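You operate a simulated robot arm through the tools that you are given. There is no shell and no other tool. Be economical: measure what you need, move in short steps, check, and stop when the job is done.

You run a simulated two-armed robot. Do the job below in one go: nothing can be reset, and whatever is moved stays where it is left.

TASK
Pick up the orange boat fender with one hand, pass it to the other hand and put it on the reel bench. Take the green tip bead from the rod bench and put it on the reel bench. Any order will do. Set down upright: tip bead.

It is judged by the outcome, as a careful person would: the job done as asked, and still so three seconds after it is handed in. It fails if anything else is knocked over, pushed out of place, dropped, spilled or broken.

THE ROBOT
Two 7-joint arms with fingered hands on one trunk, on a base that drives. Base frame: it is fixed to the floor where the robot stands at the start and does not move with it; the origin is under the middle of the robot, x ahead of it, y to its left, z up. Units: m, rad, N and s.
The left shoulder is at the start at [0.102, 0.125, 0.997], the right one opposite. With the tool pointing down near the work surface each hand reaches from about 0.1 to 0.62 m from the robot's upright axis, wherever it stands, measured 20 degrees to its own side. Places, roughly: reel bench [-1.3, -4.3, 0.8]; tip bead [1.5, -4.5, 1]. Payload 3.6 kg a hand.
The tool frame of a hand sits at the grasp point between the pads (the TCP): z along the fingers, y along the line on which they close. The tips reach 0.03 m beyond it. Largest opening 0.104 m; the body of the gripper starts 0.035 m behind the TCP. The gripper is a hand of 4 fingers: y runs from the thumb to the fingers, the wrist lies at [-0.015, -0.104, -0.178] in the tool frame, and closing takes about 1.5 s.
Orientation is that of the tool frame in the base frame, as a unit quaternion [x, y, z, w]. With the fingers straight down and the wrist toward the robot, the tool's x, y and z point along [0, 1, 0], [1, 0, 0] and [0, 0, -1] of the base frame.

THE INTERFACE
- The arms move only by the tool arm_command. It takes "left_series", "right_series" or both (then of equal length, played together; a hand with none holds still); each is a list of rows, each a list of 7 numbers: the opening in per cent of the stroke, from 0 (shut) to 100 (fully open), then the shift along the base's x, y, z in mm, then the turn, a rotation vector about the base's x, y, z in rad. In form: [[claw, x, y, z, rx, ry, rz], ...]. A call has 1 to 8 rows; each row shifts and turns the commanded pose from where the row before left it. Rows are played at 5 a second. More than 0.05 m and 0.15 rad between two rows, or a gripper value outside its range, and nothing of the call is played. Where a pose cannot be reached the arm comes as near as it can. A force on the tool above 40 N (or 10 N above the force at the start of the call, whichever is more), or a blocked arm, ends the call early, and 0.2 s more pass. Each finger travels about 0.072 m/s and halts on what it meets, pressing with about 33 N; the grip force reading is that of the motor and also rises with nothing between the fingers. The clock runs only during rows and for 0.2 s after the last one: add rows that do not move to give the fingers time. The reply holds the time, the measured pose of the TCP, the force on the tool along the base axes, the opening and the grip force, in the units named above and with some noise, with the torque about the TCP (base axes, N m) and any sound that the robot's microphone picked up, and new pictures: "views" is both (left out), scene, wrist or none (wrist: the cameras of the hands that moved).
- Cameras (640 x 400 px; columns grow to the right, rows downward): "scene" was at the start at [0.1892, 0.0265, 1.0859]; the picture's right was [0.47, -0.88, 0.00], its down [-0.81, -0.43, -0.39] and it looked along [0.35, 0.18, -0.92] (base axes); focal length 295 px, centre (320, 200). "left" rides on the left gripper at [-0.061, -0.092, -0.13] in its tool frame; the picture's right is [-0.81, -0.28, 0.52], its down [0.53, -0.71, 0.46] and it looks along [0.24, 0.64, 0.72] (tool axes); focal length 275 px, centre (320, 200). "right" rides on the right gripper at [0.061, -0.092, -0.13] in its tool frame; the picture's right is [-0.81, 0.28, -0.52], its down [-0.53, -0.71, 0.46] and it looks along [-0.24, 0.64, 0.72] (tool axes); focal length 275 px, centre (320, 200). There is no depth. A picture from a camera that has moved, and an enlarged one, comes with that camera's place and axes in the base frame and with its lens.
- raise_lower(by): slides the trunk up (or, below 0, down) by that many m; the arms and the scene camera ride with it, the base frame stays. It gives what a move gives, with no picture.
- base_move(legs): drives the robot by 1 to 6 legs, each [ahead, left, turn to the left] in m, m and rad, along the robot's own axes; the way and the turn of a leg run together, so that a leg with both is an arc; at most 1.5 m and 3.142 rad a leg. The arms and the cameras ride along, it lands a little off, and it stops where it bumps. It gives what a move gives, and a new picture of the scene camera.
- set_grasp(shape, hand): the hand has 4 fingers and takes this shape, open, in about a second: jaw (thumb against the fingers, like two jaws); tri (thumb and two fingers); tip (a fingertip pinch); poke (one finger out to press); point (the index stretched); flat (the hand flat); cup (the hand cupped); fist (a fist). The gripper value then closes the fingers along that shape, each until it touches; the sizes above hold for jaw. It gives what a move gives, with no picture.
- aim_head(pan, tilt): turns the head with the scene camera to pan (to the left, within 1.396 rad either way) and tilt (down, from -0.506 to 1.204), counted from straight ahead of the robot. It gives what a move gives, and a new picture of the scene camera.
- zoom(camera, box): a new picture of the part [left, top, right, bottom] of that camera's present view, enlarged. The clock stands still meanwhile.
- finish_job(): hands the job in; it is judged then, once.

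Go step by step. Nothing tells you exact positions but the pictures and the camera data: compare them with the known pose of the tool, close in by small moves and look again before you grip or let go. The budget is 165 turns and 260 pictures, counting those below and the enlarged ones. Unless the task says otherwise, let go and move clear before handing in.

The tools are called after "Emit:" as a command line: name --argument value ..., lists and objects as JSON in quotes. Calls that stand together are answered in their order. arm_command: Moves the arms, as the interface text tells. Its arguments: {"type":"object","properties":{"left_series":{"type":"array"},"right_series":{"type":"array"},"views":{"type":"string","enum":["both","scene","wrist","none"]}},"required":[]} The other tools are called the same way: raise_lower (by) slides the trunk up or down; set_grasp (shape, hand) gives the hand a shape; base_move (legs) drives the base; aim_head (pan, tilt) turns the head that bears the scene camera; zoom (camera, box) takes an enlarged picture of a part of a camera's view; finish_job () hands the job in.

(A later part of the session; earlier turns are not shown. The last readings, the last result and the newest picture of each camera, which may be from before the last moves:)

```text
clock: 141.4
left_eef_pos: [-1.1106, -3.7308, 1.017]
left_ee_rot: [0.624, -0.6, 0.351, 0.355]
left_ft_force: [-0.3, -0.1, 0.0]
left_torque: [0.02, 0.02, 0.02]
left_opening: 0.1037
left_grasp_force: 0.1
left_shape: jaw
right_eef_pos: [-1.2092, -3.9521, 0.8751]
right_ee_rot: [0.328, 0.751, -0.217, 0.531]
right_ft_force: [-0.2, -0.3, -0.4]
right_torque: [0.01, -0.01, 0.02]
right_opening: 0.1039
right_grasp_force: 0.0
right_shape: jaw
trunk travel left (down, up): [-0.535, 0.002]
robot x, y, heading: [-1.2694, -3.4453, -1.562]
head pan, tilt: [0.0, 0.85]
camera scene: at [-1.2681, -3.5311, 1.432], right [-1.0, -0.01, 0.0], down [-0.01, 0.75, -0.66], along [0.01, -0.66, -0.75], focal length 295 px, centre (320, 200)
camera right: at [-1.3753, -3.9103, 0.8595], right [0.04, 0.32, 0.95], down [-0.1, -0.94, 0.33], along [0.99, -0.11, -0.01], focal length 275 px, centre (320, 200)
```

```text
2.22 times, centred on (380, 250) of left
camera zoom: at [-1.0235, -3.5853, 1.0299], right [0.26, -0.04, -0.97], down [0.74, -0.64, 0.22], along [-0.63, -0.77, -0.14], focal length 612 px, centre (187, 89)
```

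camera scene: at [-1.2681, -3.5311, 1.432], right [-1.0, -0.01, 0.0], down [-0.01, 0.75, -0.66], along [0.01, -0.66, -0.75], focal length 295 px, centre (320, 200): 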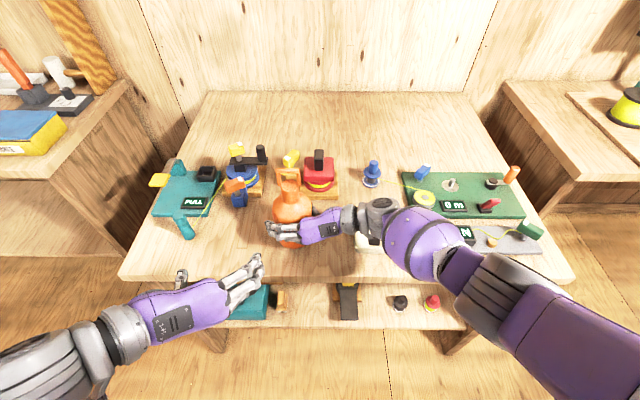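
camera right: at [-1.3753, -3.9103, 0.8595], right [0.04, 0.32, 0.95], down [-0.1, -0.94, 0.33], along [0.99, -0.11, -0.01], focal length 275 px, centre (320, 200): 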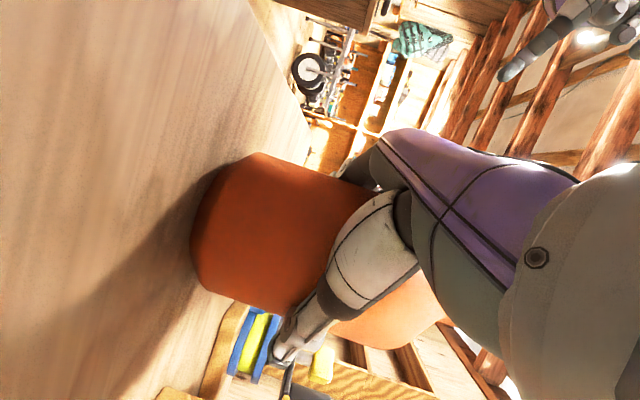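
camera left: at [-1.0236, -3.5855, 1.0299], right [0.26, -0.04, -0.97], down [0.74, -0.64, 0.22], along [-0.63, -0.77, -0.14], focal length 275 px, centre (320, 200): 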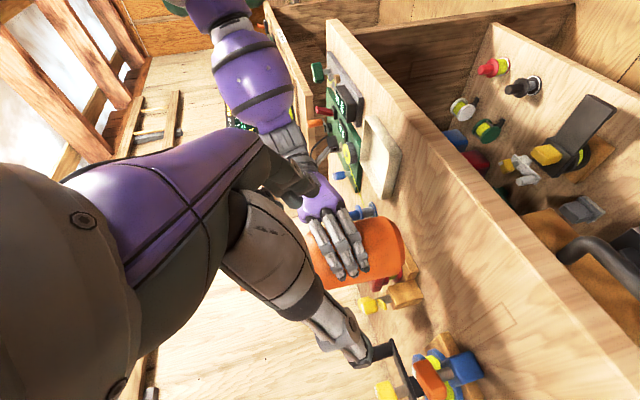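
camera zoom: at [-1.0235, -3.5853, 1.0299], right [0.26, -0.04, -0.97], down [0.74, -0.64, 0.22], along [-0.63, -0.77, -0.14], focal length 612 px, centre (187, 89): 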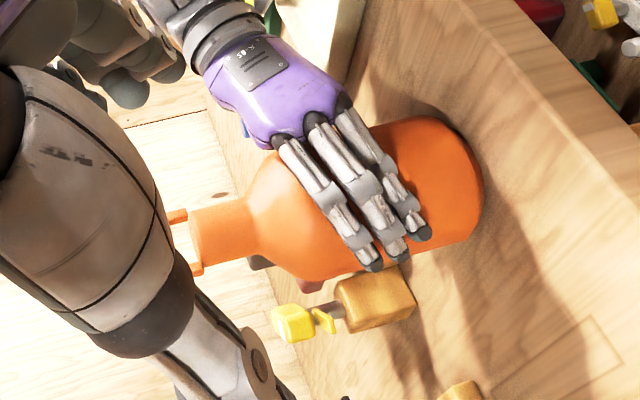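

The fender stands by itself. Withdraw the right hand straight back along its fingers.

Emit:
arm_command --right_series '[[100, -10, 10, 5, 0, 0, 0], [100, -15, 15, 8, 0, 0, 0], [100, -20, 20, 10, 0, 0, 0], [100, -20, 20, 10, 0, 0, 0], [100, -20, 25, 15, 0, 0, 0], [100, 0, 30, 20, 0, 0, 0], [100, 0, 0, 0, 0, 0, 0]]' --views "scene"

Emit:
zoom --camera "left" --box '[260, 160, 500, 340]'

```text
clock: 143.0
left_eef_pos: [-1.1099, -3.7322, 1.0193]
left_ee_rot: [0.625, -0.6, 0.352, 0.355]
left_ft_force: [-0.8, 0.4, 0.7]
left_torque: [0.01, -0.02, 0.03]
left_opening: 0.1037
left_grasp_force: 0.1
left_shape: jaw
right_eef_pos: [-1.2954, -3.8319, 0.9426]
right_ee_rot: [0.329, 0.751, -0.216, 0.53]
right_ft_force: [1.0, 0.3, -0.5]
right_torque: [0.01, 0.02, -0.02]
right_opening: 0.1034
right_grasp_force: 0.1
right_shape: jaw
trunk travel left (down, up): [-0.535, 0.002]
robot x, y, heading: [-1.2713, -3.4467, -1.561]
head pan, tilt: [0.0, 0.85]
camera scene: at [-1.268, -3.5314, 1.432], right [-1.0, -0.01, 0.0], down [-0.01, 0.75, -0.66], along [0.01, -0.66, -0.75], focal length 295 px, centre (320, 200)
```

scene: 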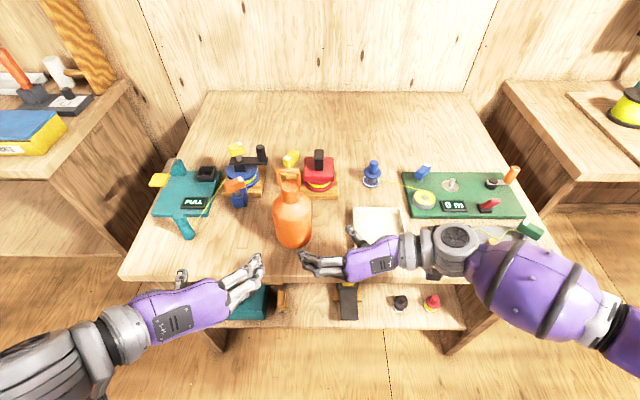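

```text
2.22 times, centred on (380, 250) of left
camera zoom: at [-1.0234, -3.5855, 1.0298], right [0.26, -0.04, -0.97], down [0.74, -0.64, 0.22], along [-0.63, -0.77, -0.14], focal length 612 px, centre (187, 89)
```

zoom: 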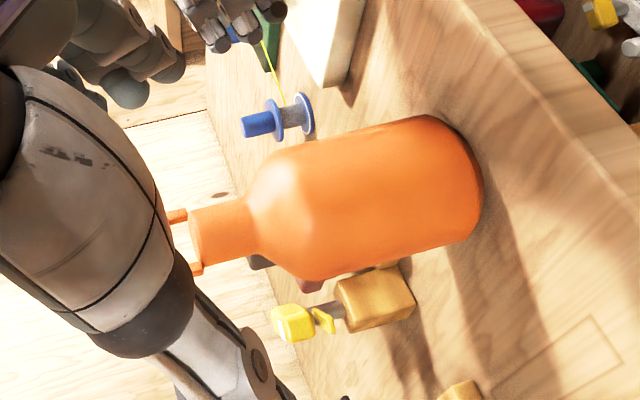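

The orange fender is standing upright on the reel bench. Now back to the rod bench: back off, turn left, and drive along the corridor.

Emit:
base_move --legs '[[-0.08, 0, 0], [0, 0, 0.8], [0, 0, 0.76], [1.0, -0.05, 0]]'

Emit:
aim_head --pan -0.1 --tilt 0.45

```text
clock: 152.9
left_eef_pos: [0.019, -3.2732, 1.018]
left_ee_rot: [0.866, 0.01, 0.5, 0.006]
left_ft_force: [-0.7, -0.4, -0.3]
left_torque: [-0.02, -0.02, -0.03]
left_opening: 0.1043
left_grasp_force: 0.1
left_shape: jaw
right_eef_pos: [0.117, -3.4596, 0.9433]
right_ee_rot: [-0.292, 0.765, 0.218, 0.53]
right_ft_force: [0.3, 0.3, 0.1]
right_torque: [0.02, -0.01, -0.01]
right_opening: 0.1034
right_grasp_force: 0.1
right_shape: jaw
trunk travel left (down, up): [-0.535, 0.002]
robot x, y, heading: [-0.2662, -3.4274, -0.007]
head pan, tilt: [0.0, 0.85]
camera scene: at [-0.1844, -3.4281, 1.432], right [-0.01, -1.0, 0.0], down [-0.75, 0.01, -0.66], along [0.66, -0.01, -0.75], focal length 295 px, centre (320, 200)
```

scene: 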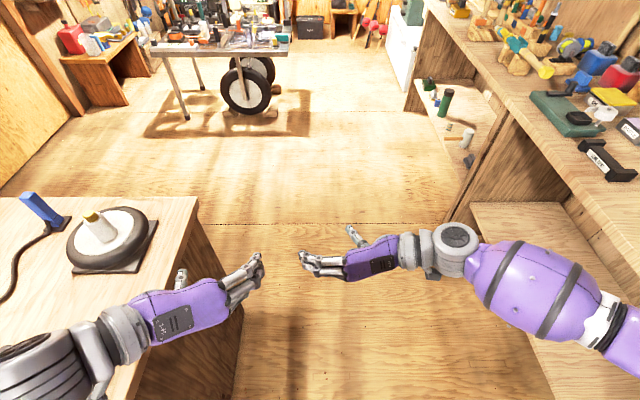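

```text
clock: 153.8
left_eef_pos: [0.0194, -3.2735, 1.018]
left_ee_rot: [0.866, 0.01, 0.5, 0.006]
left_ft_force: [-0.2, -0.4, -0.7]
left_torque: [0.0, 0.03, -0.01]
left_opening: 0.1042
left_grasp_force: 0.1
left_shape: jaw
right_eef_pos: [0.1171, -3.4585, 0.9439]
right_ee_rot: [-0.292, 0.766, 0.218, 0.529]
right_ft_force: [0.4, -0.6, 0.1]
right_torque: [0.01, -0.03, 0.0]
right_opening: 0.1037
right_grasp_force: 0.1
right_shape: jaw
trunk travel left (down, up): [-0.535, 0.002]
robot x, y, heading: [-0.2654, -3.4257, -0.009]
head pan, tilt: [-0.099, 0.45]
camera scene: at [-0.1713, -3.4373, 1.4664], right [-0.11, -0.99, 0.0], down [-0.43, 0.05, -0.9], along [0.89, -0.1, -0.44], focal length 295 px, centre (320, 200)
```

scene: 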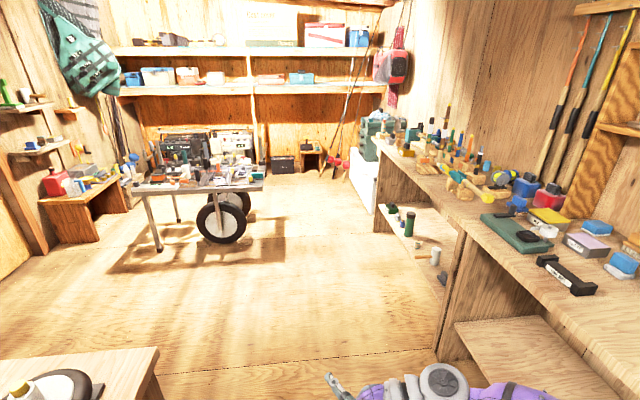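

I'll centre in the corridor and drive back to the rod bench, stopping at x≈1.4, then face it.

Emit:
base_move --legs '[[0.25, -0.15, 0], [1.4, 0, 0], [0, 0, -0.8], [0, 0, -0.76]]'

Emit:
aim_head --pan 0.1 --tilt 0.7

```text
clock: 166.5
left_eef_pos: [1.5414, -3.864, 1.0183]
left_ee_rot: [0.624, -0.6, 0.352, 0.356]
left_ft_force: [-0.7, 0.2, -0.4]
left_torque: [0.01, 0.03, 0.0]
left_opening: 0.1041
left_grasp_force: 0.0
left_shape: jaw
right_eef_pos: [1.3575, -3.9659, 0.9442]
right_ee_rot: [0.329, 0.751, -0.217, 0.53]
right_ft_force: [0.2, 1.2, 0.4]
right_torque: [0.03, 0.02, 0.03]
right_opening: 0.1037
right_grasp_force: 0.0
right_shape: jaw
trunk travel left (down, up): [-0.535, 0.002]
robot x, y, heading: [1.3858, -3.5856, -1.563]
head pan, tilt: [-0.099, 0.45]
camera scene: at [1.376, -3.6777, 1.4664], right [-1.0, 0.09, 0.0], down [0.04, 0.43, -0.9], along [-0.08, -0.9, -0.44], focal length 295 px, centre (320, 200)
```

scene: 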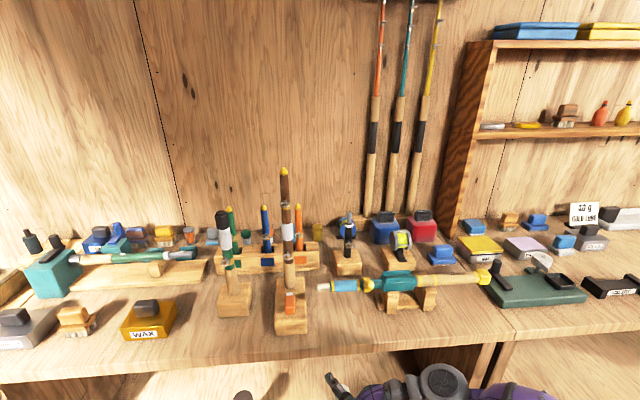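

```text
clock: 167.3
left_eef_pos: [1.5418, -3.8648, 1.018]
left_ee_rot: [0.624, -0.6, 0.351, 0.356]
left_ft_force: [0.3, -0.3, -0.2]
left_torque: [0.01, -0.01, -0.01]
left_opening: 0.1036
left_grasp_force: 0.0
left_shape: jaw
right_eef_pos: [1.3575, -3.9653, 0.9425]
right_ee_rot: [0.329, 0.751, -0.216, 0.531]
right_ft_force: [-0.4, 0.0, -0.2]
right_torque: [0.0, 0.01, -0.03]
right_opening: 0.1039
right_grasp_force: 0.0
right_shape: jaw
trunk travel left (down, up): [-0.535, 0.002]
robot x, y, heading: [1.3825, -3.5827, -1.564]
head pan, tilt: [0.099, 0.7]
camera scene: at [1.3935, -3.6706, 1.4443], right [-0.99, -0.11, 0.0], down [-0.07, 0.64, -0.77], along [0.08, -0.76, -0.64], focal length 295 px, centre (320, 200)
```

scene: 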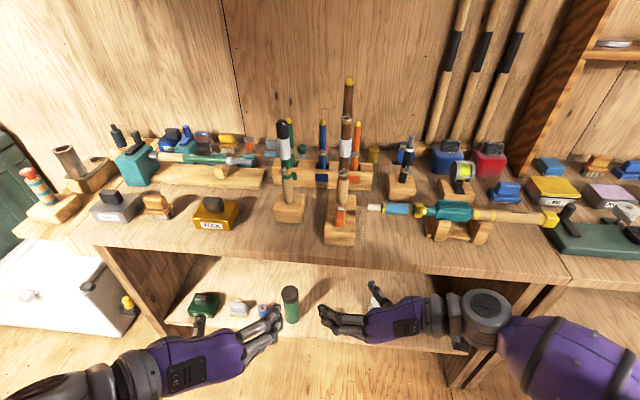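

I'm back in front of the rod bench with hands free. Zooming on the rack again.

Emit:
zoom --camera "scene" --box '[250, 60, 400, 250]'

Emit:
zoom --camera "scene" --box '[270, 110, 350, 180]'

```text
2.11 times, centred on (325, 155) of scene
camera zoom: at [1.3935, -3.6706, 1.4443], right [-0.99, -0.11, 0.0], down [-0.07, 0.64, -0.77], along [0.08, -0.76, -0.64], focal length 622 px, centre (310, 295)
```

zoom: 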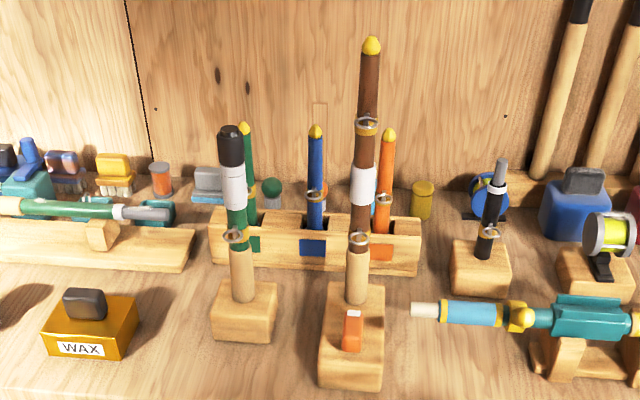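

```text
5.71 times, centred on (310, 145) of scene
camera zoom: at [1.3935, -3.6706, 1.4443], right [-0.99, -0.11, 0.0], down [-0.07, 0.64, -0.77], along [0.08, -0.76, -0.64], focal length 1687 px, centre (377, 514)
```

zoom: 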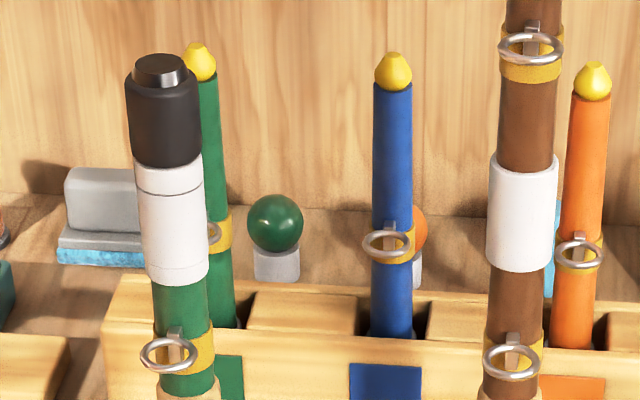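

I take the glossy green ball on its pale stub (≈[1.56, -4.63, 0.885]) to be the green tip bead; there's an orange one beside it, and both sit behind the rack. It's deep on the bench, so I'll tuck the right arm, raise the left hand to the left side, and move closer.

Emit:
arm_command --right_series '[[100, -20, 30, 10, 0, 0, 0], [100, -25, 30, 10, 0, 0, 0], [100, -30, 30, 10, 0, 0, 0], [100, -30, 30, 10, 0, 0, 0], [100, -30, 20, 10, 0, 0, 0], [100, -30, 10, 10, 0, 0, 0]]' --left_series '[[100, 20, 0, 30, 0, 0, 0], [100, 25, 0, 30, 0, 0, 0], [100, 25, 0, 30, 0, 0, 0], [100, 25, 0, 30, 0, 0, 0], [100, 25, 0, 30, 0, 0, 0], [100, 20, 0, 20, 0, 0, 0]]' --views "none"

Emit:
base_move --legs '[[0.15, 0.17, 0]]'

```text
clock: 168.7
left_eef_pos: [1.6887, -3.8819, 1.1607]
left_ee_rot: [0.624, -0.601, 0.351, 0.356]
left_ft_force: [0.0, 0.3, -0.9]
left_torque: [-0.01, -0.01, -0.01]
left_opening: 0.1043
left_grasp_force: 0.1
left_shape: jaw
left hand out of reach, approached as far as the arm can: row 1, 2, 3
right_eef_pos: [1.1929, -3.8144, 1.004]
right_ee_rot: [0.329, 0.751, -0.216, 0.53]
right_ft_force: [0.0, 0.3, 0.1]
right_torque: [0.01, 0.02, 0.0]
right_opening: 0.1041
right_grasp_force: 0.0
right_shape: jaw
trunk travel left (down, up): [-0.535, 0.002]
robot x, y, heading: [1.3844, -3.582, -1.561]
head pan, tilt: [0.099, 0.7]
```

```text
clock: 170.8
left_eef_pos: [1.8608, -4.0296, 1.1602]
left_ee_rot: [0.625, -0.6, 0.352, 0.355]
left_ft_force: [-0.5, 0.3, -0.6]
left_torque: [-0.01, -0.01, 0.01]
left_opening: 0.1041
left_grasp_force: 0.1
left_shape: jaw
right_eef_pos: [1.3634, -3.9649, 1.0031]
right_ee_rot: [0.329, 0.751, -0.215, 0.53]
right_ft_force: [0.0, -0.1, -0.5]
right_torque: [-0.04, 0.04, 0.0]
right_opening: 0.1036
right_grasp_force: 0.0
right_shape: jaw
trunk travel left (down, up): [-0.535, 0.002]
robot x, y, heading: [1.5543, -3.7316, -1.563]
head pan, tilt: [0.099, 0.7]
camera scene: at [1.5634, -3.8206, 1.4443], right [-0.99, -0.11, 0.0], down [-0.07, 0.64, -0.76], along [0.08, -0.76, -0.64], focal length 295 px, centre (320, 200)
```

scene: 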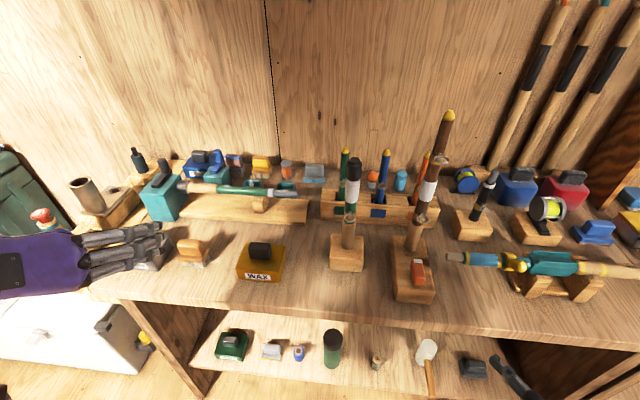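

I'm 0.46 m from the edge. Next I turn the left hand to point straight down with its wrist toward the left and the robot.

Emit:
arm_command --left_series '[[100, 0, 0, 0, 0.15, 0, 0], [100, 0, 0, 0, 0.15, 0, 0], [100, 0, 0, 0, 0.15, 0, 0], [100, 0, 0, 0, 0.15, 0, 0], [100, 0, 0, 0, 0.15, 0, 0], [100, 0, 0, 0, 0.15, 0, 0], [100, 0, 0, 0, 0.147, 0, 0], [100, 0, 0, 0, 0, 0, 0.15]]' --views "none"

Emit:
arm_command --left_series '[[100, -10, 0, 0, 0, 0, 0.15], [100, -10, 0, 0, 0, 0, 0.15], [100, -10, 0, 0, 0, 0, 0.15], [100, -10, 0, 0, 0, 0, 0.15], [100, 0, 0, 0, 0, 0, 0]]' --views "both"

```text
clock: 172.6
left_eef_pos: [1.8592, -4.0306, 1.1607]
left_ee_rot: [0.768, -0.64, 0.002, -0.005]
left_ft_force: [0.5, -0.6, -0.1]
left_torque: [-0.02, 0.01, -0.02]
left_opening: 0.1037
left_grasp_force: 0.1
left_shape: jaw
right_eef_pos: [1.364, -3.9652, 1.0048]
right_ee_rot: [0.327, 0.751, -0.216, 0.531]
right_ft_force: [-0.3, 0.1, 1.0]
right_torque: [-0.01, -0.02, 0.01]
right_opening: 0.1039
right_grasp_force: 0.1
right_shape: jaw
trunk travel left (down, up): [-0.535, 0.002]
robot x, y, heading: [1.552, -3.7292, -1.561]
head pan, tilt: [0.099, 0.7]
```

```text
clock: 173.8
left_eef_pos: [1.8198, -4.0305, 1.1602]
left_ee_rot: [0.923, -0.384, 0.003, -0.006]
left_ft_force: [0.4, 0.6, -0.7]
left_torque: [0.02, -0.01, -0.01]
left_opening: 0.1039
left_grasp_force: 0.1
left_shape: jaw
right_eef_pos: [1.3615, -3.964, 1.0044]
right_ee_rot: [0.328, 0.75, -0.216, 0.531]
right_ft_force: [0.5, 0.4, 0.5]
right_torque: [0.01, -0.02, 0.0]
right_opening: 0.1038
right_grasp_force: 0.1
right_shape: jaw
trunk travel left (down, up): [-0.535, 0.002]
robot x, y, heading: [1.5531, -3.7305, -1.558]
head pan, tilt: [0.099, 0.7]
camera scene: at [1.5635, -3.8206, 1.4442], right [-0.99, -0.11, 0.0], down [-0.07, 0.64, -0.76], along [0.08, -0.76, -0.64], focal length 295 px, centre (320, 200)
camera left: at [1.8386, -3.9242, 1.2936], right [-0.37, 0.77, -0.51], down [0.89, 0.13, -0.45], along [-0.28, -0.62, -0.73], focal length 275 px, centre (320, 200)
```

scene: 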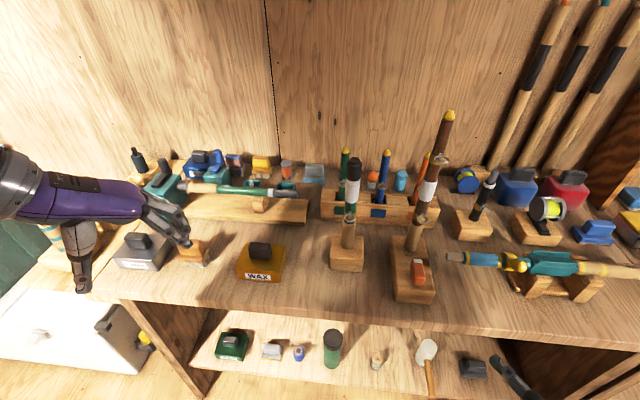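
left: 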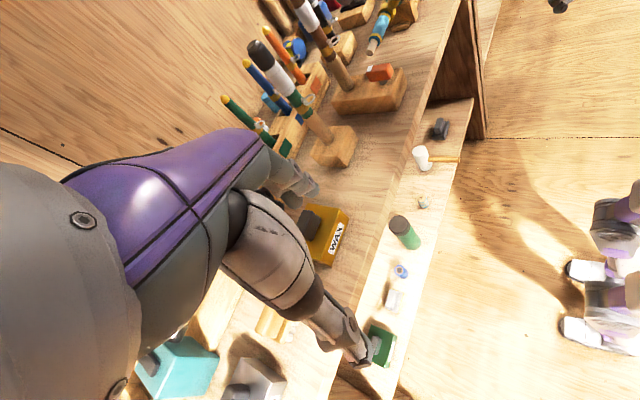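

There's room between the base and the bench. I'll drive forward 0.13 m.

Emit:
base_move --legs '[[0.13, 0, 0]]'

Emit:
zoom --camera "left" --box '[320, 100, 640, 400]'

```text
clock: 175.1
left_eef_pos: [1.8182, -4.1594, 1.1608]
left_ee_rot: [0.923, -0.385, 0.003, -0.007]
left_ft_force: [0.6, 0.5, 1.1]
left_torque: [0.0, -0.02, 0.0]
left_opening: 0.1039
left_grasp_force: 0.0
left_shape: jaw
right_eef_pos: [1.3633, -4.0944, 1.0034]
right_ee_rot: [0.328, 0.751, -0.216, 0.531]
right_ft_force: [0.0, -0.7, 0.2]
right_torque: [-0.01, 0.0, 0.01]
right_opening: 0.1037
right_grasp_force: 0.0
right_shape: jaw
trunk travel left (down, up): [-0.535, 0.002]
robot x, y, heading: [1.5539, -3.8608, -1.56]
head pan, tilt: [0.099, 0.7]
camera scene: at [1.5644, -3.9495, 1.4443], right [-0.99, -0.11, 0.0], down [-0.07, 0.64, -0.77], along [0.08, -0.76, -0.64], focal length 295 px, centre (320, 200)
```

scene: 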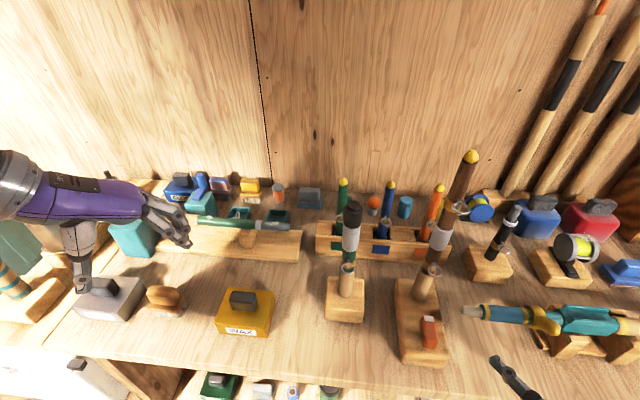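

```text
1.33 times, centred on (480, 250) of left
camera zoom: at [1.8397, -4.0532, 1.2937], right [-0.37, 0.77, -0.51], down [0.89, 0.13, -0.44], along [-0.28, -0.62, -0.73], focal length 367 px, centre (107, 133)
```

zoom: 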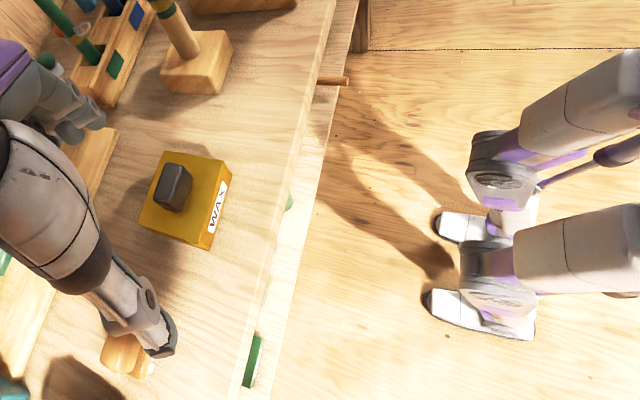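

The robot's feet still have over 0.2 m to the bench, so I'll go forward another 0.08 m.

Emit:
base_move --legs '[[0.08, 0, 0]]'

Emit:
arm_command --left_series '[[70, 0, -40, 10, 0, 0, 0], [70, 0, -45, 10, 0, 0, 0], [70, 0, -45, 10, 0, 0, 0], [70, 0, -45, 0, 0, 0, 0], [70, -30, -40, 0, 0, 0, 0], [70, -35, -35, 0, 0, 0, 0], [70, 0, 0, 0, 0, 0, 0]]' --views "both"

```text
clock: 176.1
left_eef_pos: [1.8199, -4.2395, 1.1595]
left_ee_rot: [0.923, -0.386, 0.003, -0.006]
left_ft_force: [-0.9, -0.1, -0.2]
left_torque: [0.04, -0.04, 0.0]
left_opening: 0.1039
left_grasp_force: 0.0
left_shape: jaw
right_eef_pos: [1.3635, -4.1733, 1.0038]
right_ee_rot: [0.329, 0.751, -0.216, 0.531]
right_ft_force: [-0.1, 0.5, -0.1]
right_torque: [0.0, 0.02, -0.03]
right_opening: 0.1039
right_grasp_force: 0.1
right_shape: jaw
trunk travel left (down, up): [-0.535, 0.002]
robot x, y, heading: [1.5585, -3.941, -1.559]
head pan, tilt: [0.099, 0.7]
camera scene: at [1.565, -4.0293, 1.4442], right [-0.99, -0.11, 0.0], down [-0.07, 0.64, -0.76], along [0.08, -0.76, -0.64], focal length 295 px, centre (320, 200)
```

scene: 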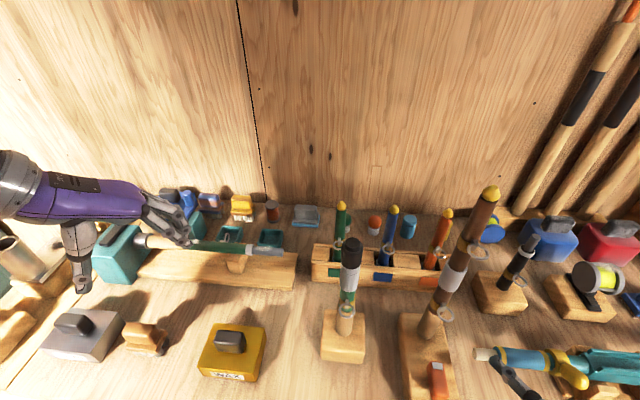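

```text
clock: 177.7
left_eef_pos: [1.7556, -4.4897, 1.1897]
left_ee_rot: [0.923, -0.386, 0.004, -0.006]
left_ft_force: [-0.2, -0.4, -1.0]
left_torque: [-0.05, 0.01, 0.0]
left_opening: 0.0729
left_grasp_force: 0.0
left_shape: jaw
right_eef_pos: [1.3636, -4.171, 1.0048]
right_ee_rot: [0.329, 0.751, -0.216, 0.531]
right_ft_force: [-0.3, -0.2, 0.7]
right_torque: [0.02, 0.0, -0.01]
right_opening: 0.1038
right_grasp_force: 0.1
right_shape: jaw
trunk travel left (down, up): [-0.535, 0.002]
robot x, y, heading: [1.5572, -3.9447, -1.567]
head pan, tilt: [0.099, 0.7]
camera scene: at [1.5659, -4.0278, 1.4443], right [-0.99, -0.11, 0.0], down [-0.07, 0.64, -0.77], along [0.08, -0.76, -0.64], focal length 295 px, centre (320, 200)
camera left: at [1.7746, -4.3828, 1.3229], right [-0.37, 0.77, -0.51], down [0.89, 0.13, -0.45], along [-0.28, -0.62, -0.73], focal length 275 px, centre (320, 200)
```

scene: 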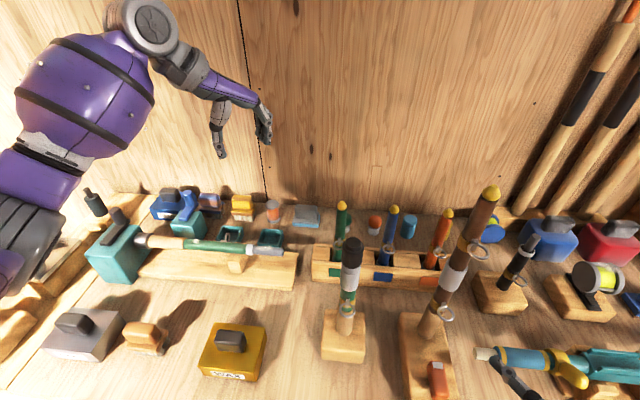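
left: 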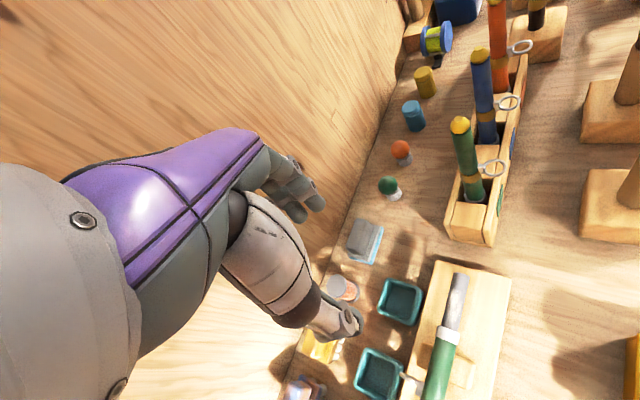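

The left camera clearly shows the green bead on its pale stub, at about [1.558, -4.615, 0.885]. I'll move above it, staying high.

Emit:
arm_command --left_series '[[70, -15, -45, 0, 0, 0, 0], [70, -30, -35, 0, 0, 0, 0], [70, -40, -25, 0, 0, 0, 0], [70, -40, -15, 0, 0, 0, 0], [70, -35, -5, 0, 0, 0, 0], [70, -35, 0, -20, 0, 0, 0], [70, 0, 0, -40, 0, 0, 0], [70, 0, 0, 0, 0, 0, 0]]' --views "both"

```text
clock: 179.5
left_eef_pos: [1.5706, -4.5987, 1.1258]
left_ee_rot: [0.923, -0.385, 0.004, -0.005]
left_ft_force: [0.6, 0.3, -0.7]
left_torque: [0.0, 0.01, 0.04]
left_opening: 0.0735
left_grasp_force: 0.1
left_shape: jaw
left hand out of reach, approached as far as the arm can: row 4, 5
right_eef_pos: [1.3639, -4.1728, 1.0037]
right_ee_rot: [0.328, 0.752, -0.216, 0.53]
right_ft_force: [0.0, 0.1, 0.3]
right_torque: [0.01, -0.01, 0.01]
right_opening: 0.1039
right_grasp_force: 0.0
right_shape: jaw
trunk travel left (down, up): [-0.535, 0.002]
robot x, y, heading: [1.5567, -3.94, -1.562]
head pan, tilt: [0.099, 0.7]
camera scene: at [1.5645, -4.028, 1.4443], right [-0.99, -0.11, 0.0], down [-0.07, 0.64, -0.77], along [0.08, -0.76, -0.64], focal length 295 px, centre (320, 200)
camera left: at [1.5911, -4.4919, 1.2587], right [-0.37, 0.77, -0.52], down [0.89, 0.13, -0.44], along [-0.28, -0.62, -0.73], focal length 275 px, centre (320, 200)
```

scene: 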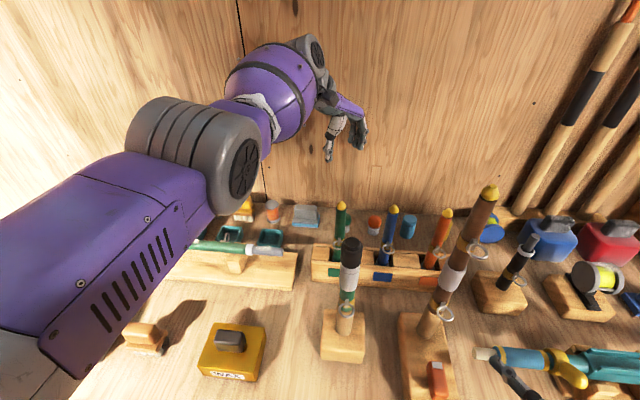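
left: 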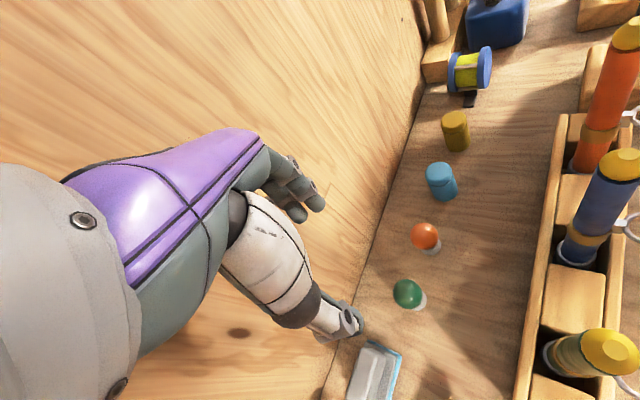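

The bead is at [1.556, -4.611]. Centring over it and lowering to z≈0.97.

Emit:
arm_command --left_series '[[70, -8, -7, -30, 0, 0, 0], [70, -7, -6, -35, 0, 0, 0], [70, 0, 0, -35, 0, 0, 0], [70, 0, 0, -35, 0, 0, 0], [70, 0, 0, -20, 0, 0, 0], [70, 0, 0, 0, 0, 0, 0]]' --views "both"

```text
clock: 180.9
left_eef_pos: [1.5601, -4.5734, 0.972]
left_ee_rot: [0.923, -0.385, 0.002, -0.006]
left_ft_force: [-0.2, 0.5, 0.4]
left_torque: [0.0, 0.0, -0.01]
left_opening: 0.0732
left_grasp_force: 0.0
left_shape: jaw
left hand out of reach, approached as far as the arm can: row 1, 2, 3, 4, 5
right_eef_pos: [1.3638, -4.1735, 1.0031]
right_ee_rot: [0.329, 0.751, -0.217, 0.53]
right_ft_force: [-0.4, 0.0, -0.2]
right_torque: [0.0, 0.01, -0.01]
right_opening: 0.1041
right_grasp_force: 0.1
right_shape: jaw
trunk travel left (down, up): [-0.535, 0.002]
robot x, y, heading: [1.5568, -3.9407, -1.567]
head pan, tilt: [0.099, 0.7]
camera scene: at [1.565, -4.0285, 1.4443], right [-0.99, -0.11, 0.0], down [-0.07, 0.64, -0.76], along [0.08, -0.76, -0.64], focal length 295 px, centre (320, 200)
camera left: at [1.5796, -4.4669, 1.1046], right [-0.37, 0.77, -0.51], down [0.89, 0.13, -0.45], along [-0.28, -0.62, -0.73], focal length 275 px, centre (320, 200)
```

scene: 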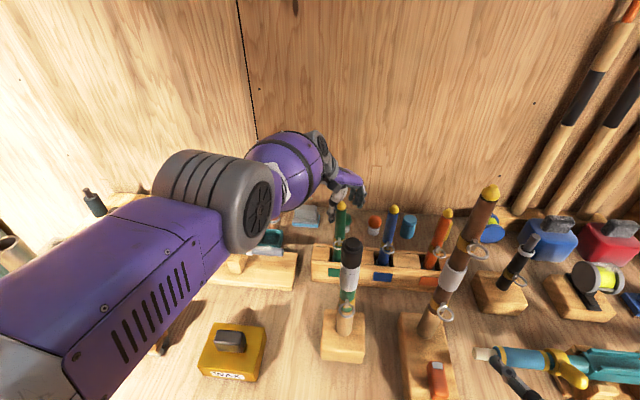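
left: 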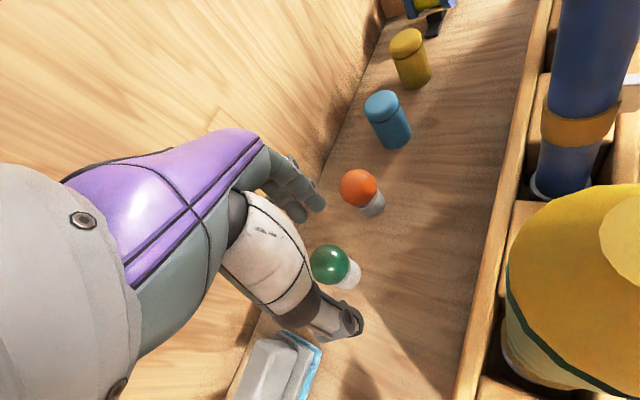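

Pointing straight down, the hand runs out of reach and the wrist comes close to the green rod. Instead I'll approach from the left with the fingers pointing right and 45° down; first I raise the hand and re-orient it clear of everything.

Emit:
arm_command --left_series '[[70, 10, 0, 40, 0, 0, 0], [70, 20, 0, 45, 0, 0, 0], [70, 40, 10, 45, 0, 0, 0], [70, 45, 20, 30, 0, 0, 0.1], [70, 30, 20, 0, 0, 0, 0.15], [70, 10, 20, 0, 0, 0, 0.15], [70, 0, 0, 0, 0, 0, 0.15], [70, 0, 0, 0, 0, 0, 0.15]]' --views "none"

Emit:
arm_command --left_series '[[70, 0, 0, 0, 0, 0, 0.085], [70, 0, 0, 0, 0, 0.15, 0], [70, 0, 0, 0, 0, 0.15, 0], [70, 0, 0, 0, 0, 0.15, 0], [70, 0, 0, 0, 0, 0.15, 0], [70, 0, 0, 0, 0, 0.15, 0], [70, 0, 0, 0, 0, 0.035, 0], [70, 0, 0, 0, 0, 0, 0]]' --views "both"

```text
refused: row 3 steps farther than a row can; nothing moved
```

```text
clock: 182.7
left_eef_pos: [1.5507, -4.5559, 0.9834]
left_ee_rot: [0.868, -0.322, -0.356, 0.127]
left_ft_force: [0.6, -1.3, 0.5]
left_torque: [0.0, -0.02, -0.01]
left_opening: 0.0728
left_grasp_force: 0.0
left_shape: jaw
left hand out of reach, approached as far as the arm can: row 1, 4, 5, 6, 7
right_eef_pos: [1.3641, -4.1728, 1.0036]
right_ee_rot: [0.328, 0.751, -0.216, 0.531]
right_ft_force: [-0.2, -0.5, 0.8]
right_torque: [-0.02, 0.01, -0.02]
right_opening: 0.1038
right_grasp_force: 0.0
right_shape: jaw
trunk travel left (down, up): [-0.535, 0.002]
robot x, y, heading: [1.5532, -3.9393, -1.559]
head pan, tilt: [0.099, 0.7]
camera scene: at [1.5651, -4.0285, 1.4443], right [-0.99, -0.11, 0.0], down [-0.07, 0.64, -0.76], along [0.08, -0.76, -0.64], focal length 295 px, centre (320, 200)
camera left: at [1.6513, -4.4479, 1.0694], right [-0.67, 0.74, -0.06], down [0.3, 0.2, -0.93], along [-0.68, -0.64, -0.36], focal length 275 px, centre (320, 200)
```

scene: 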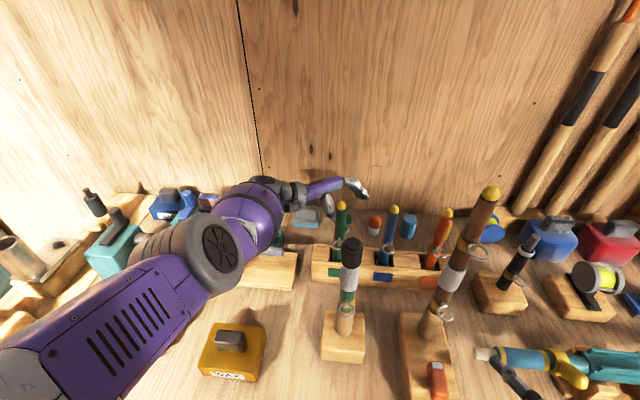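
left: 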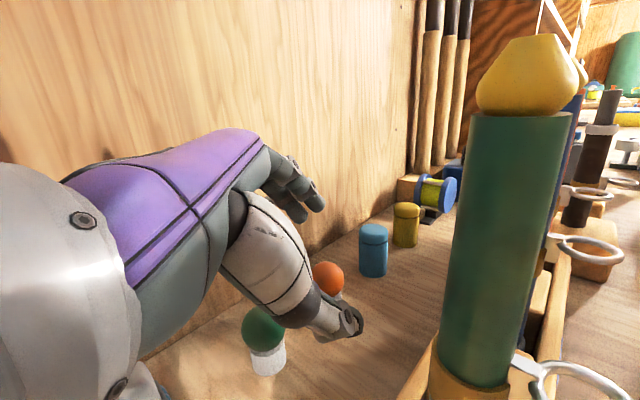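

No contact occurred, and the view shows the bead and its white stub nicely. I'll roll the hand about its own axis so that the closing line becomes level and along y, backing off slightly left and up.

Emit:
arm_command --left_series '[[70, 15, 0, 15, 0.098, 0, 0.1], [70, 15, 0, 10, 0.098, 0, 0.1], [70, 15, 0, 0, 0.098, 0, 0.1], [70, 0, 0, 0, 0.098, 0, 0.1], [70, 0, 0, 0, 0.098, 0, 0.1], [70, 0, 0, 0, 0, 0, 0]]' --views "both"

```text
clock: 184.1
left_eef_pos: [1.5959, -4.5557, 1.0082]
left_ee_rot: [0.925, -0.003, -0.38, -0.004]
left_ft_force: [1.1, -0.2, -0.5]
left_torque: [0.02, 0.01, -0.01]
left_opening: 0.0728
left_grasp_force: 0.1
left_shape: jaw
right_eef_pos: [1.3636, -4.1726, 1.0046]
right_ee_rot: [0.329, 0.751, -0.216, 0.53]
right_ft_force: [0.0, -0.1, -0.3]
right_torque: [0.02, 0.04, -0.01]
right_opening: 0.1038
right_grasp_force: 0.1
right_shape: jaw
trunk travel left (down, up): [-0.535, 0.002]
robot x, y, heading: [1.5565, -3.9426, -1.565]
head pan, tilt: [0.099, 0.7]
camera scene: at [1.5651, -4.0285, 1.4443], right [-0.99, -0.11, 0.0], down [-0.07, 0.64, -0.76], along [0.08, -0.76, -0.64], focal length 295 px, centre (320, 200)
camera left: at [1.6434, -4.4651, 1.1447], right [-0.94, 0.28, 0.2], down [0.06, 0.71, -0.7], along [-0.34, -0.64, -0.69], focal length 275 px, centre (320, 200)
```

scene: 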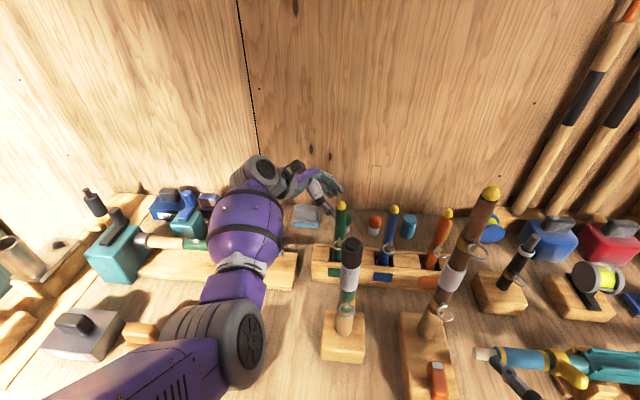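
left: 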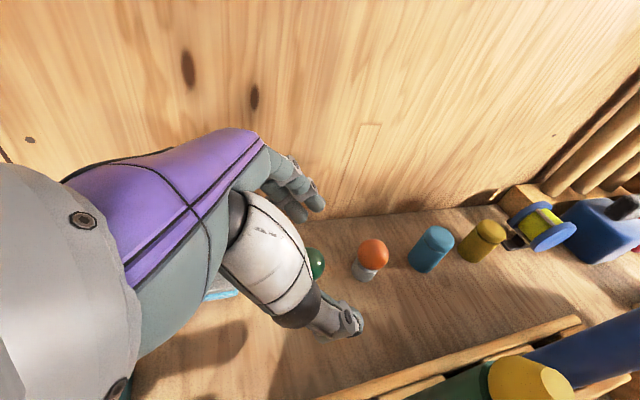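

Orientation is right and within reach. Going to a standoff 10 cm up-left of the bead along the approach line.

Emit:
arm_command --left_series '[[70, 13, -28, -10, 0, 0, 0], [70, 13, -28, -15, 0, 0, 0], [70, 0, 0, -20, 0, 0, 0], [70, 0, 0, 0, 0, 0, 0]]' --views "both"

```text
clock: 185.1
left_eef_pos: [1.6122, -4.6009, 0.966]
left_ee_rot: [0.925, -0.004, -0.381, -0.002]
left_ft_force: [-0.2, 0.3, 0.6]
left_torque: [0.01, -0.04, 0.02]
left_opening: 0.073
left_grasp_force: 0.0
left_shape: jaw
left hand out of reach, approached as far as the arm can: row 2, 3
right_eef_pos: [1.3639, -4.1727, 1.0035]
right_ee_rot: [0.328, 0.75, -0.217, 0.531]
right_ft_force: [1.6, -0.3, -0.5]
right_torque: [0.0, 0.02, 0.0]
right_opening: 0.104
right_grasp_force: 0.0
right_shape: jaw
trunk travel left (down, up): [-0.535, 0.002]
robot x, y, heading: [1.5527, -3.939, -1.563]
head pan, tilt: [0.099, 0.7]
camera scene: at [1.5653, -4.0288, 1.4442], right [-0.99, -0.11, 0.0], down [-0.07, 0.64, -0.76], along [0.08, -0.76, -0.64], focal length 295 px, centre (320, 200)
camera left: at [1.6617, -4.5103, 1.1037], right [-0.94, 0.28, 0.2], down [0.06, 0.71, -0.7], along [-0.34, -0.64, -0.69], focal length 275 px, centre (320, 200)
```

scene: 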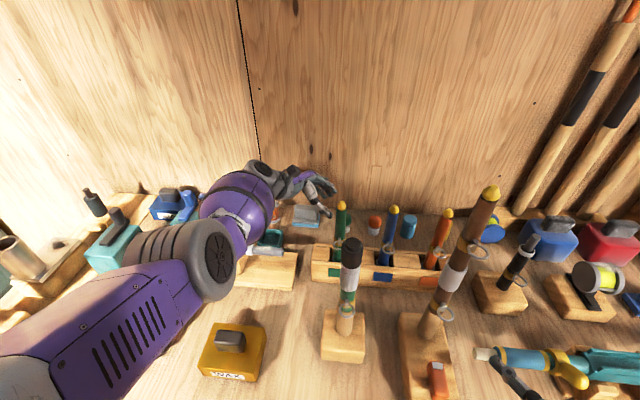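
left: 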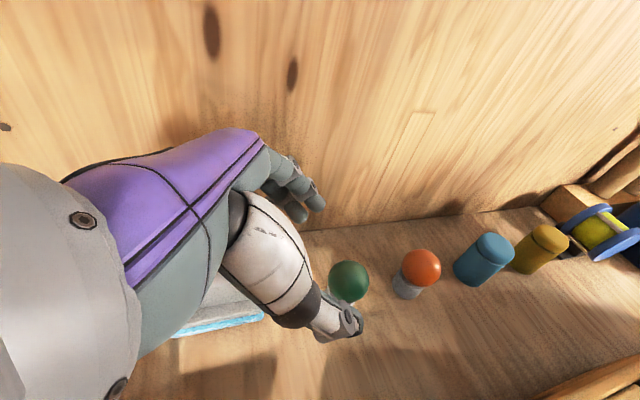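

Slightly short of reach; I'll draw both hands back a little, then step the base 6 cm closer.

Emit:
arm_command --left_series '[[70, 0, 20, 15, 0, 0, 0], [70, 0, 25, 10, 0, 0, 0], [70, 0, 0, 0, 0, 0, 0], [70, 0, 0, 0, 0, 0, 0]]' --right_series '[[100, -15, 25, 0, 0, 0, 0], [100, -15, 25, 0, 0, 0, 0], [100, -15, 25, 0, 0, 0, 0], [100, -15, 20, 0, 0, 0, 0]]' --views "none"

Emit:
base_move --legs '[[0.06, 0.03, 0]]'

```text
clock: 186.1
left_eef_pos: [1.6135, -4.553, 0.9909]
left_ee_rot: [0.925, -0.004, -0.381, -0.002]
left_ft_force: [0.3, -0.1, 0.1]
left_torque: [0.01, 0.0, 0.01]
left_opening: 0.073
left_grasp_force: 0.0
left_shape: jaw
right_eef_pos: [1.3031, -4.0765, 1.0034]
right_ee_rot: [0.328, 0.751, -0.216, 0.53]
right_ft_force: [-0.1, 0.3, 0.4]
right_torque: [0.03, -0.01, 0.01]
right_opening: 0.1037
right_grasp_force: 0.1
right_shape: jaw
trunk travel left (down, up): [-0.535, 0.002]
robot x, y, heading: [1.561, -3.9391, -1.566]
head pan, tilt: [0.099, 0.7]
```

```text
clock: 187.1
left_eef_pos: [1.6414, -4.6147, 0.9899]
left_ee_rot: [0.925, -0.004, -0.381, -0.003]
left_ft_force: [1.0, -0.3, 0.1]
left_torque: [0.03, 0.01, -0.02]
left_opening: 0.073
left_grasp_force: 0.0
left_shape: jaw
right_eef_pos: [1.3332, -4.1362, 1.0025]
right_ee_rot: [0.33, 0.751, -0.216, 0.529]
right_ft_force: [0.4, 0.3, -0.3]
right_torque: [-0.01, 0.01, 0.02]
right_opening: 0.1036
right_grasp_force: 0.1
right_shape: jaw
trunk travel left (down, up): [-0.535, 0.002]
robot x, y, heading: [1.585, -3.999, -1.563]
head pan, tilt: [0.099, 0.7]
camera scene: at [1.5951, -4.088, 1.4442], right [-0.99, -0.11, 0.0], down [-0.07, 0.64, -0.76], along [0.08, -0.76, -0.64], focal length 295 px, centre (320, 200)
```

scene: 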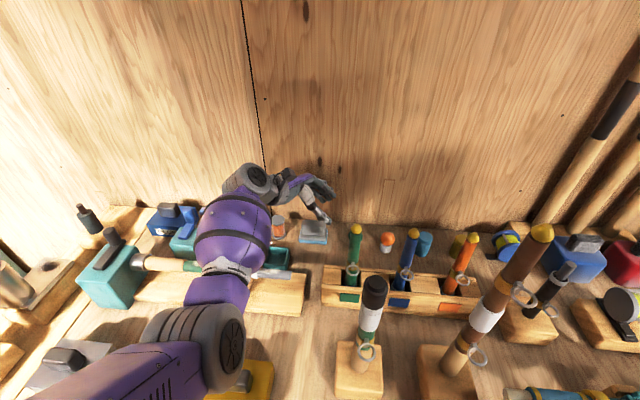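

In position on the approach line. Advancing 7 cm toward the bead.

Emit:
arm_command --left_series '[[70, -18, 0, -20, 0, 0, 0], [70, -18, 1, -20, 0, 0, 0], [70, -14, 1, -16, 0, 0, 0], [70, 0, 0, 0, 0, 0, 0]]' --views "both"

Emit:
zoom --camera "scene" --box '[220, 150, 440, 320]'

```text
clock: 188.1
left_eef_pos: [1.5912, -4.6094, 0.9346]
left_ee_rot: [0.924, -0.005, -0.381, -0.003]
left_ft_force: [0.4, -0.2, -0.1]
left_torque: [0.03, -0.02, -0.01]
left_opening: 0.0731
left_grasp_force: 0.1
left_shape: jaw
right_eef_pos: [1.3331, -4.1364, 1.0023]
right_ee_rot: [0.33, 0.75, -0.216, 0.531]
right_ft_force: [0.2, 0.1, -0.6]
right_torque: [0.01, 0.03, 0.04]
right_opening: 0.1038
right_grasp_force: 0.2
right_shape: jaw
trunk travel left (down, up): [-0.535, 0.002]
robot x, y, heading: [1.5847, -4.0009, -1.566]
head pan, tilt: [0.099, 0.7]
camera scene: at [1.595, -4.0873, 1.4443], right [-0.99, -0.11, 0.0], down [-0.07, 0.64, -0.76], along [0.08, -0.76, -0.64], focal length 295 px, centre (320, 200)
camera left: at [1.6399, -4.519, 1.0721], right [-0.94, 0.28, 0.2], down [0.07, 0.71, -0.7], along [-0.34, -0.64, -0.69], focal length 275 px, centre (320, 200)
```

scene: 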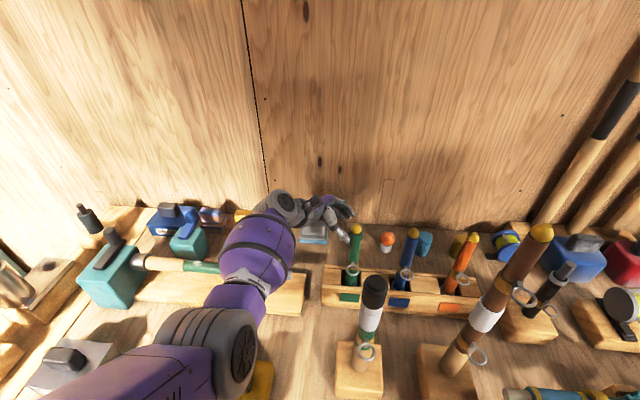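
left: 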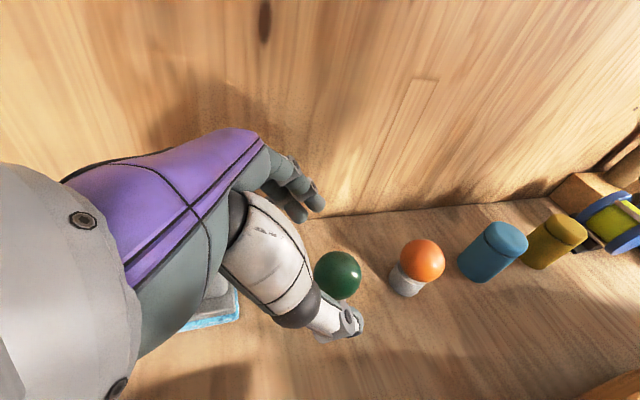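

```text
2.35 times, centred on (330, 235) of scene
camera zoom: at [1.595, -4.0873, 1.4443], right [-0.99, -0.11, 0.0], down [-0.07, 0.64, -0.76], along [0.08, -0.76, -0.64], focal length 695 px, centre (296, 118)
```

zoom: 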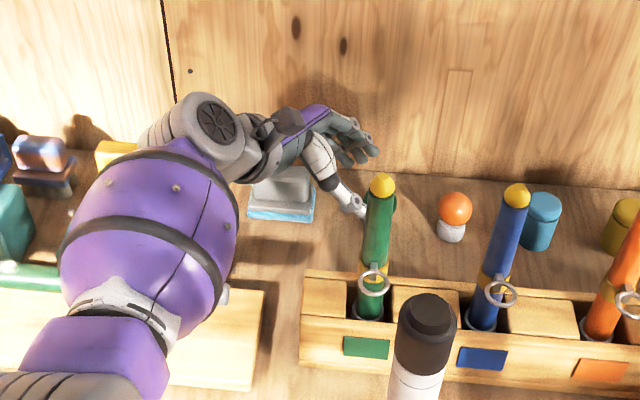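

The bead lines up between thumb and fingers at [1.558, -4.611]. Advancing the rest.

Emit:
arm_command --left_series '[[70, -12, 0, -16, 0, 0, 0], [70, -12, -1, -16, 0, 0, 0], [70, -10, -1, -14, 0, 0, 0], [70, 0, 0, 0, 0, 0, 0]]' --views "wrist"

Emit:
zoom --camera "scene" --box '[260, 170, 420, 290]'

```text
clock: 189.1
left_eef_pos: [1.5574, -4.6142, 0.8893]
left_ee_rot: [0.925, -0.005, -0.38, -0.001]
left_ft_force: [1.3, -0.1, 4.9]
left_torque: [-0.17, -0.06, 0.03]
left_opening: 0.0731
left_grasp_force: 0.0
left_shape: jaw
right_eef_pos: [1.3336, -4.135, 1.003]
right_ee_rot: [0.33, 0.751, -0.217, 0.53]
right_ft_force: [-1.2, 0.2, 0.1]
right_torque: [-0.02, -0.01, -0.03]
right_opening: 0.1039
right_grasp_force: 0.1
right_shape: jaw
trunk travel left (down, up): [-0.535, 0.002]
robot x, y, heading: [1.5845, -3.9973, -1.568]
head pan, tilt: [0.099, 0.7]
camera left: at [1.606, -4.5221, 1.0269], right [-0.94, 0.29, 0.2], down [0.06, 0.71, -0.7], along [-0.34, -0.64, -0.69], focal length 275 px, centre (320, 200)
```

left: 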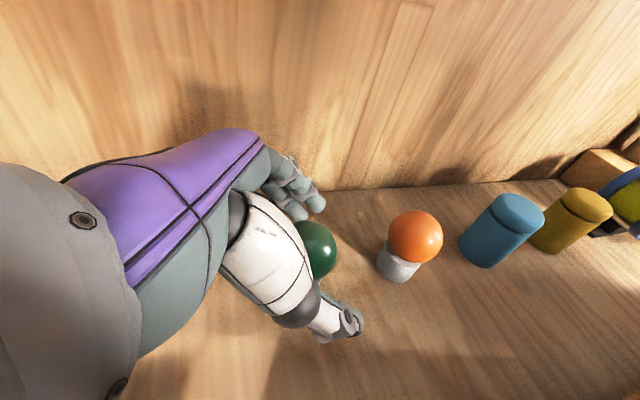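

```text
3.33 times, centred on (340, 230) of scene
camera zoom: at [1.595, -4.0865, 1.4444], right [-0.99, -0.11, 0.0], down [-0.07, 0.64, -0.77], along [0.08, -0.76, -0.64], focal length 984 px, centre (253, 100)
```

zoom: 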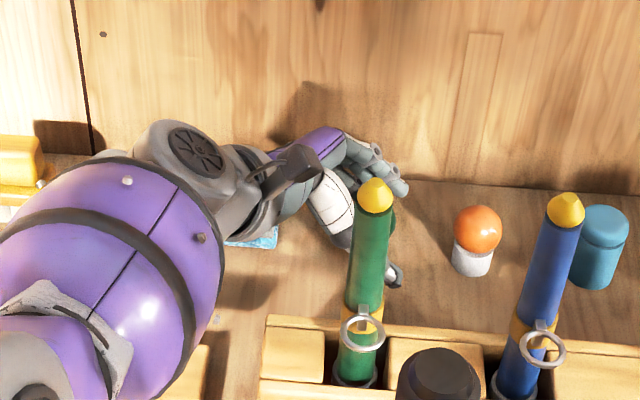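

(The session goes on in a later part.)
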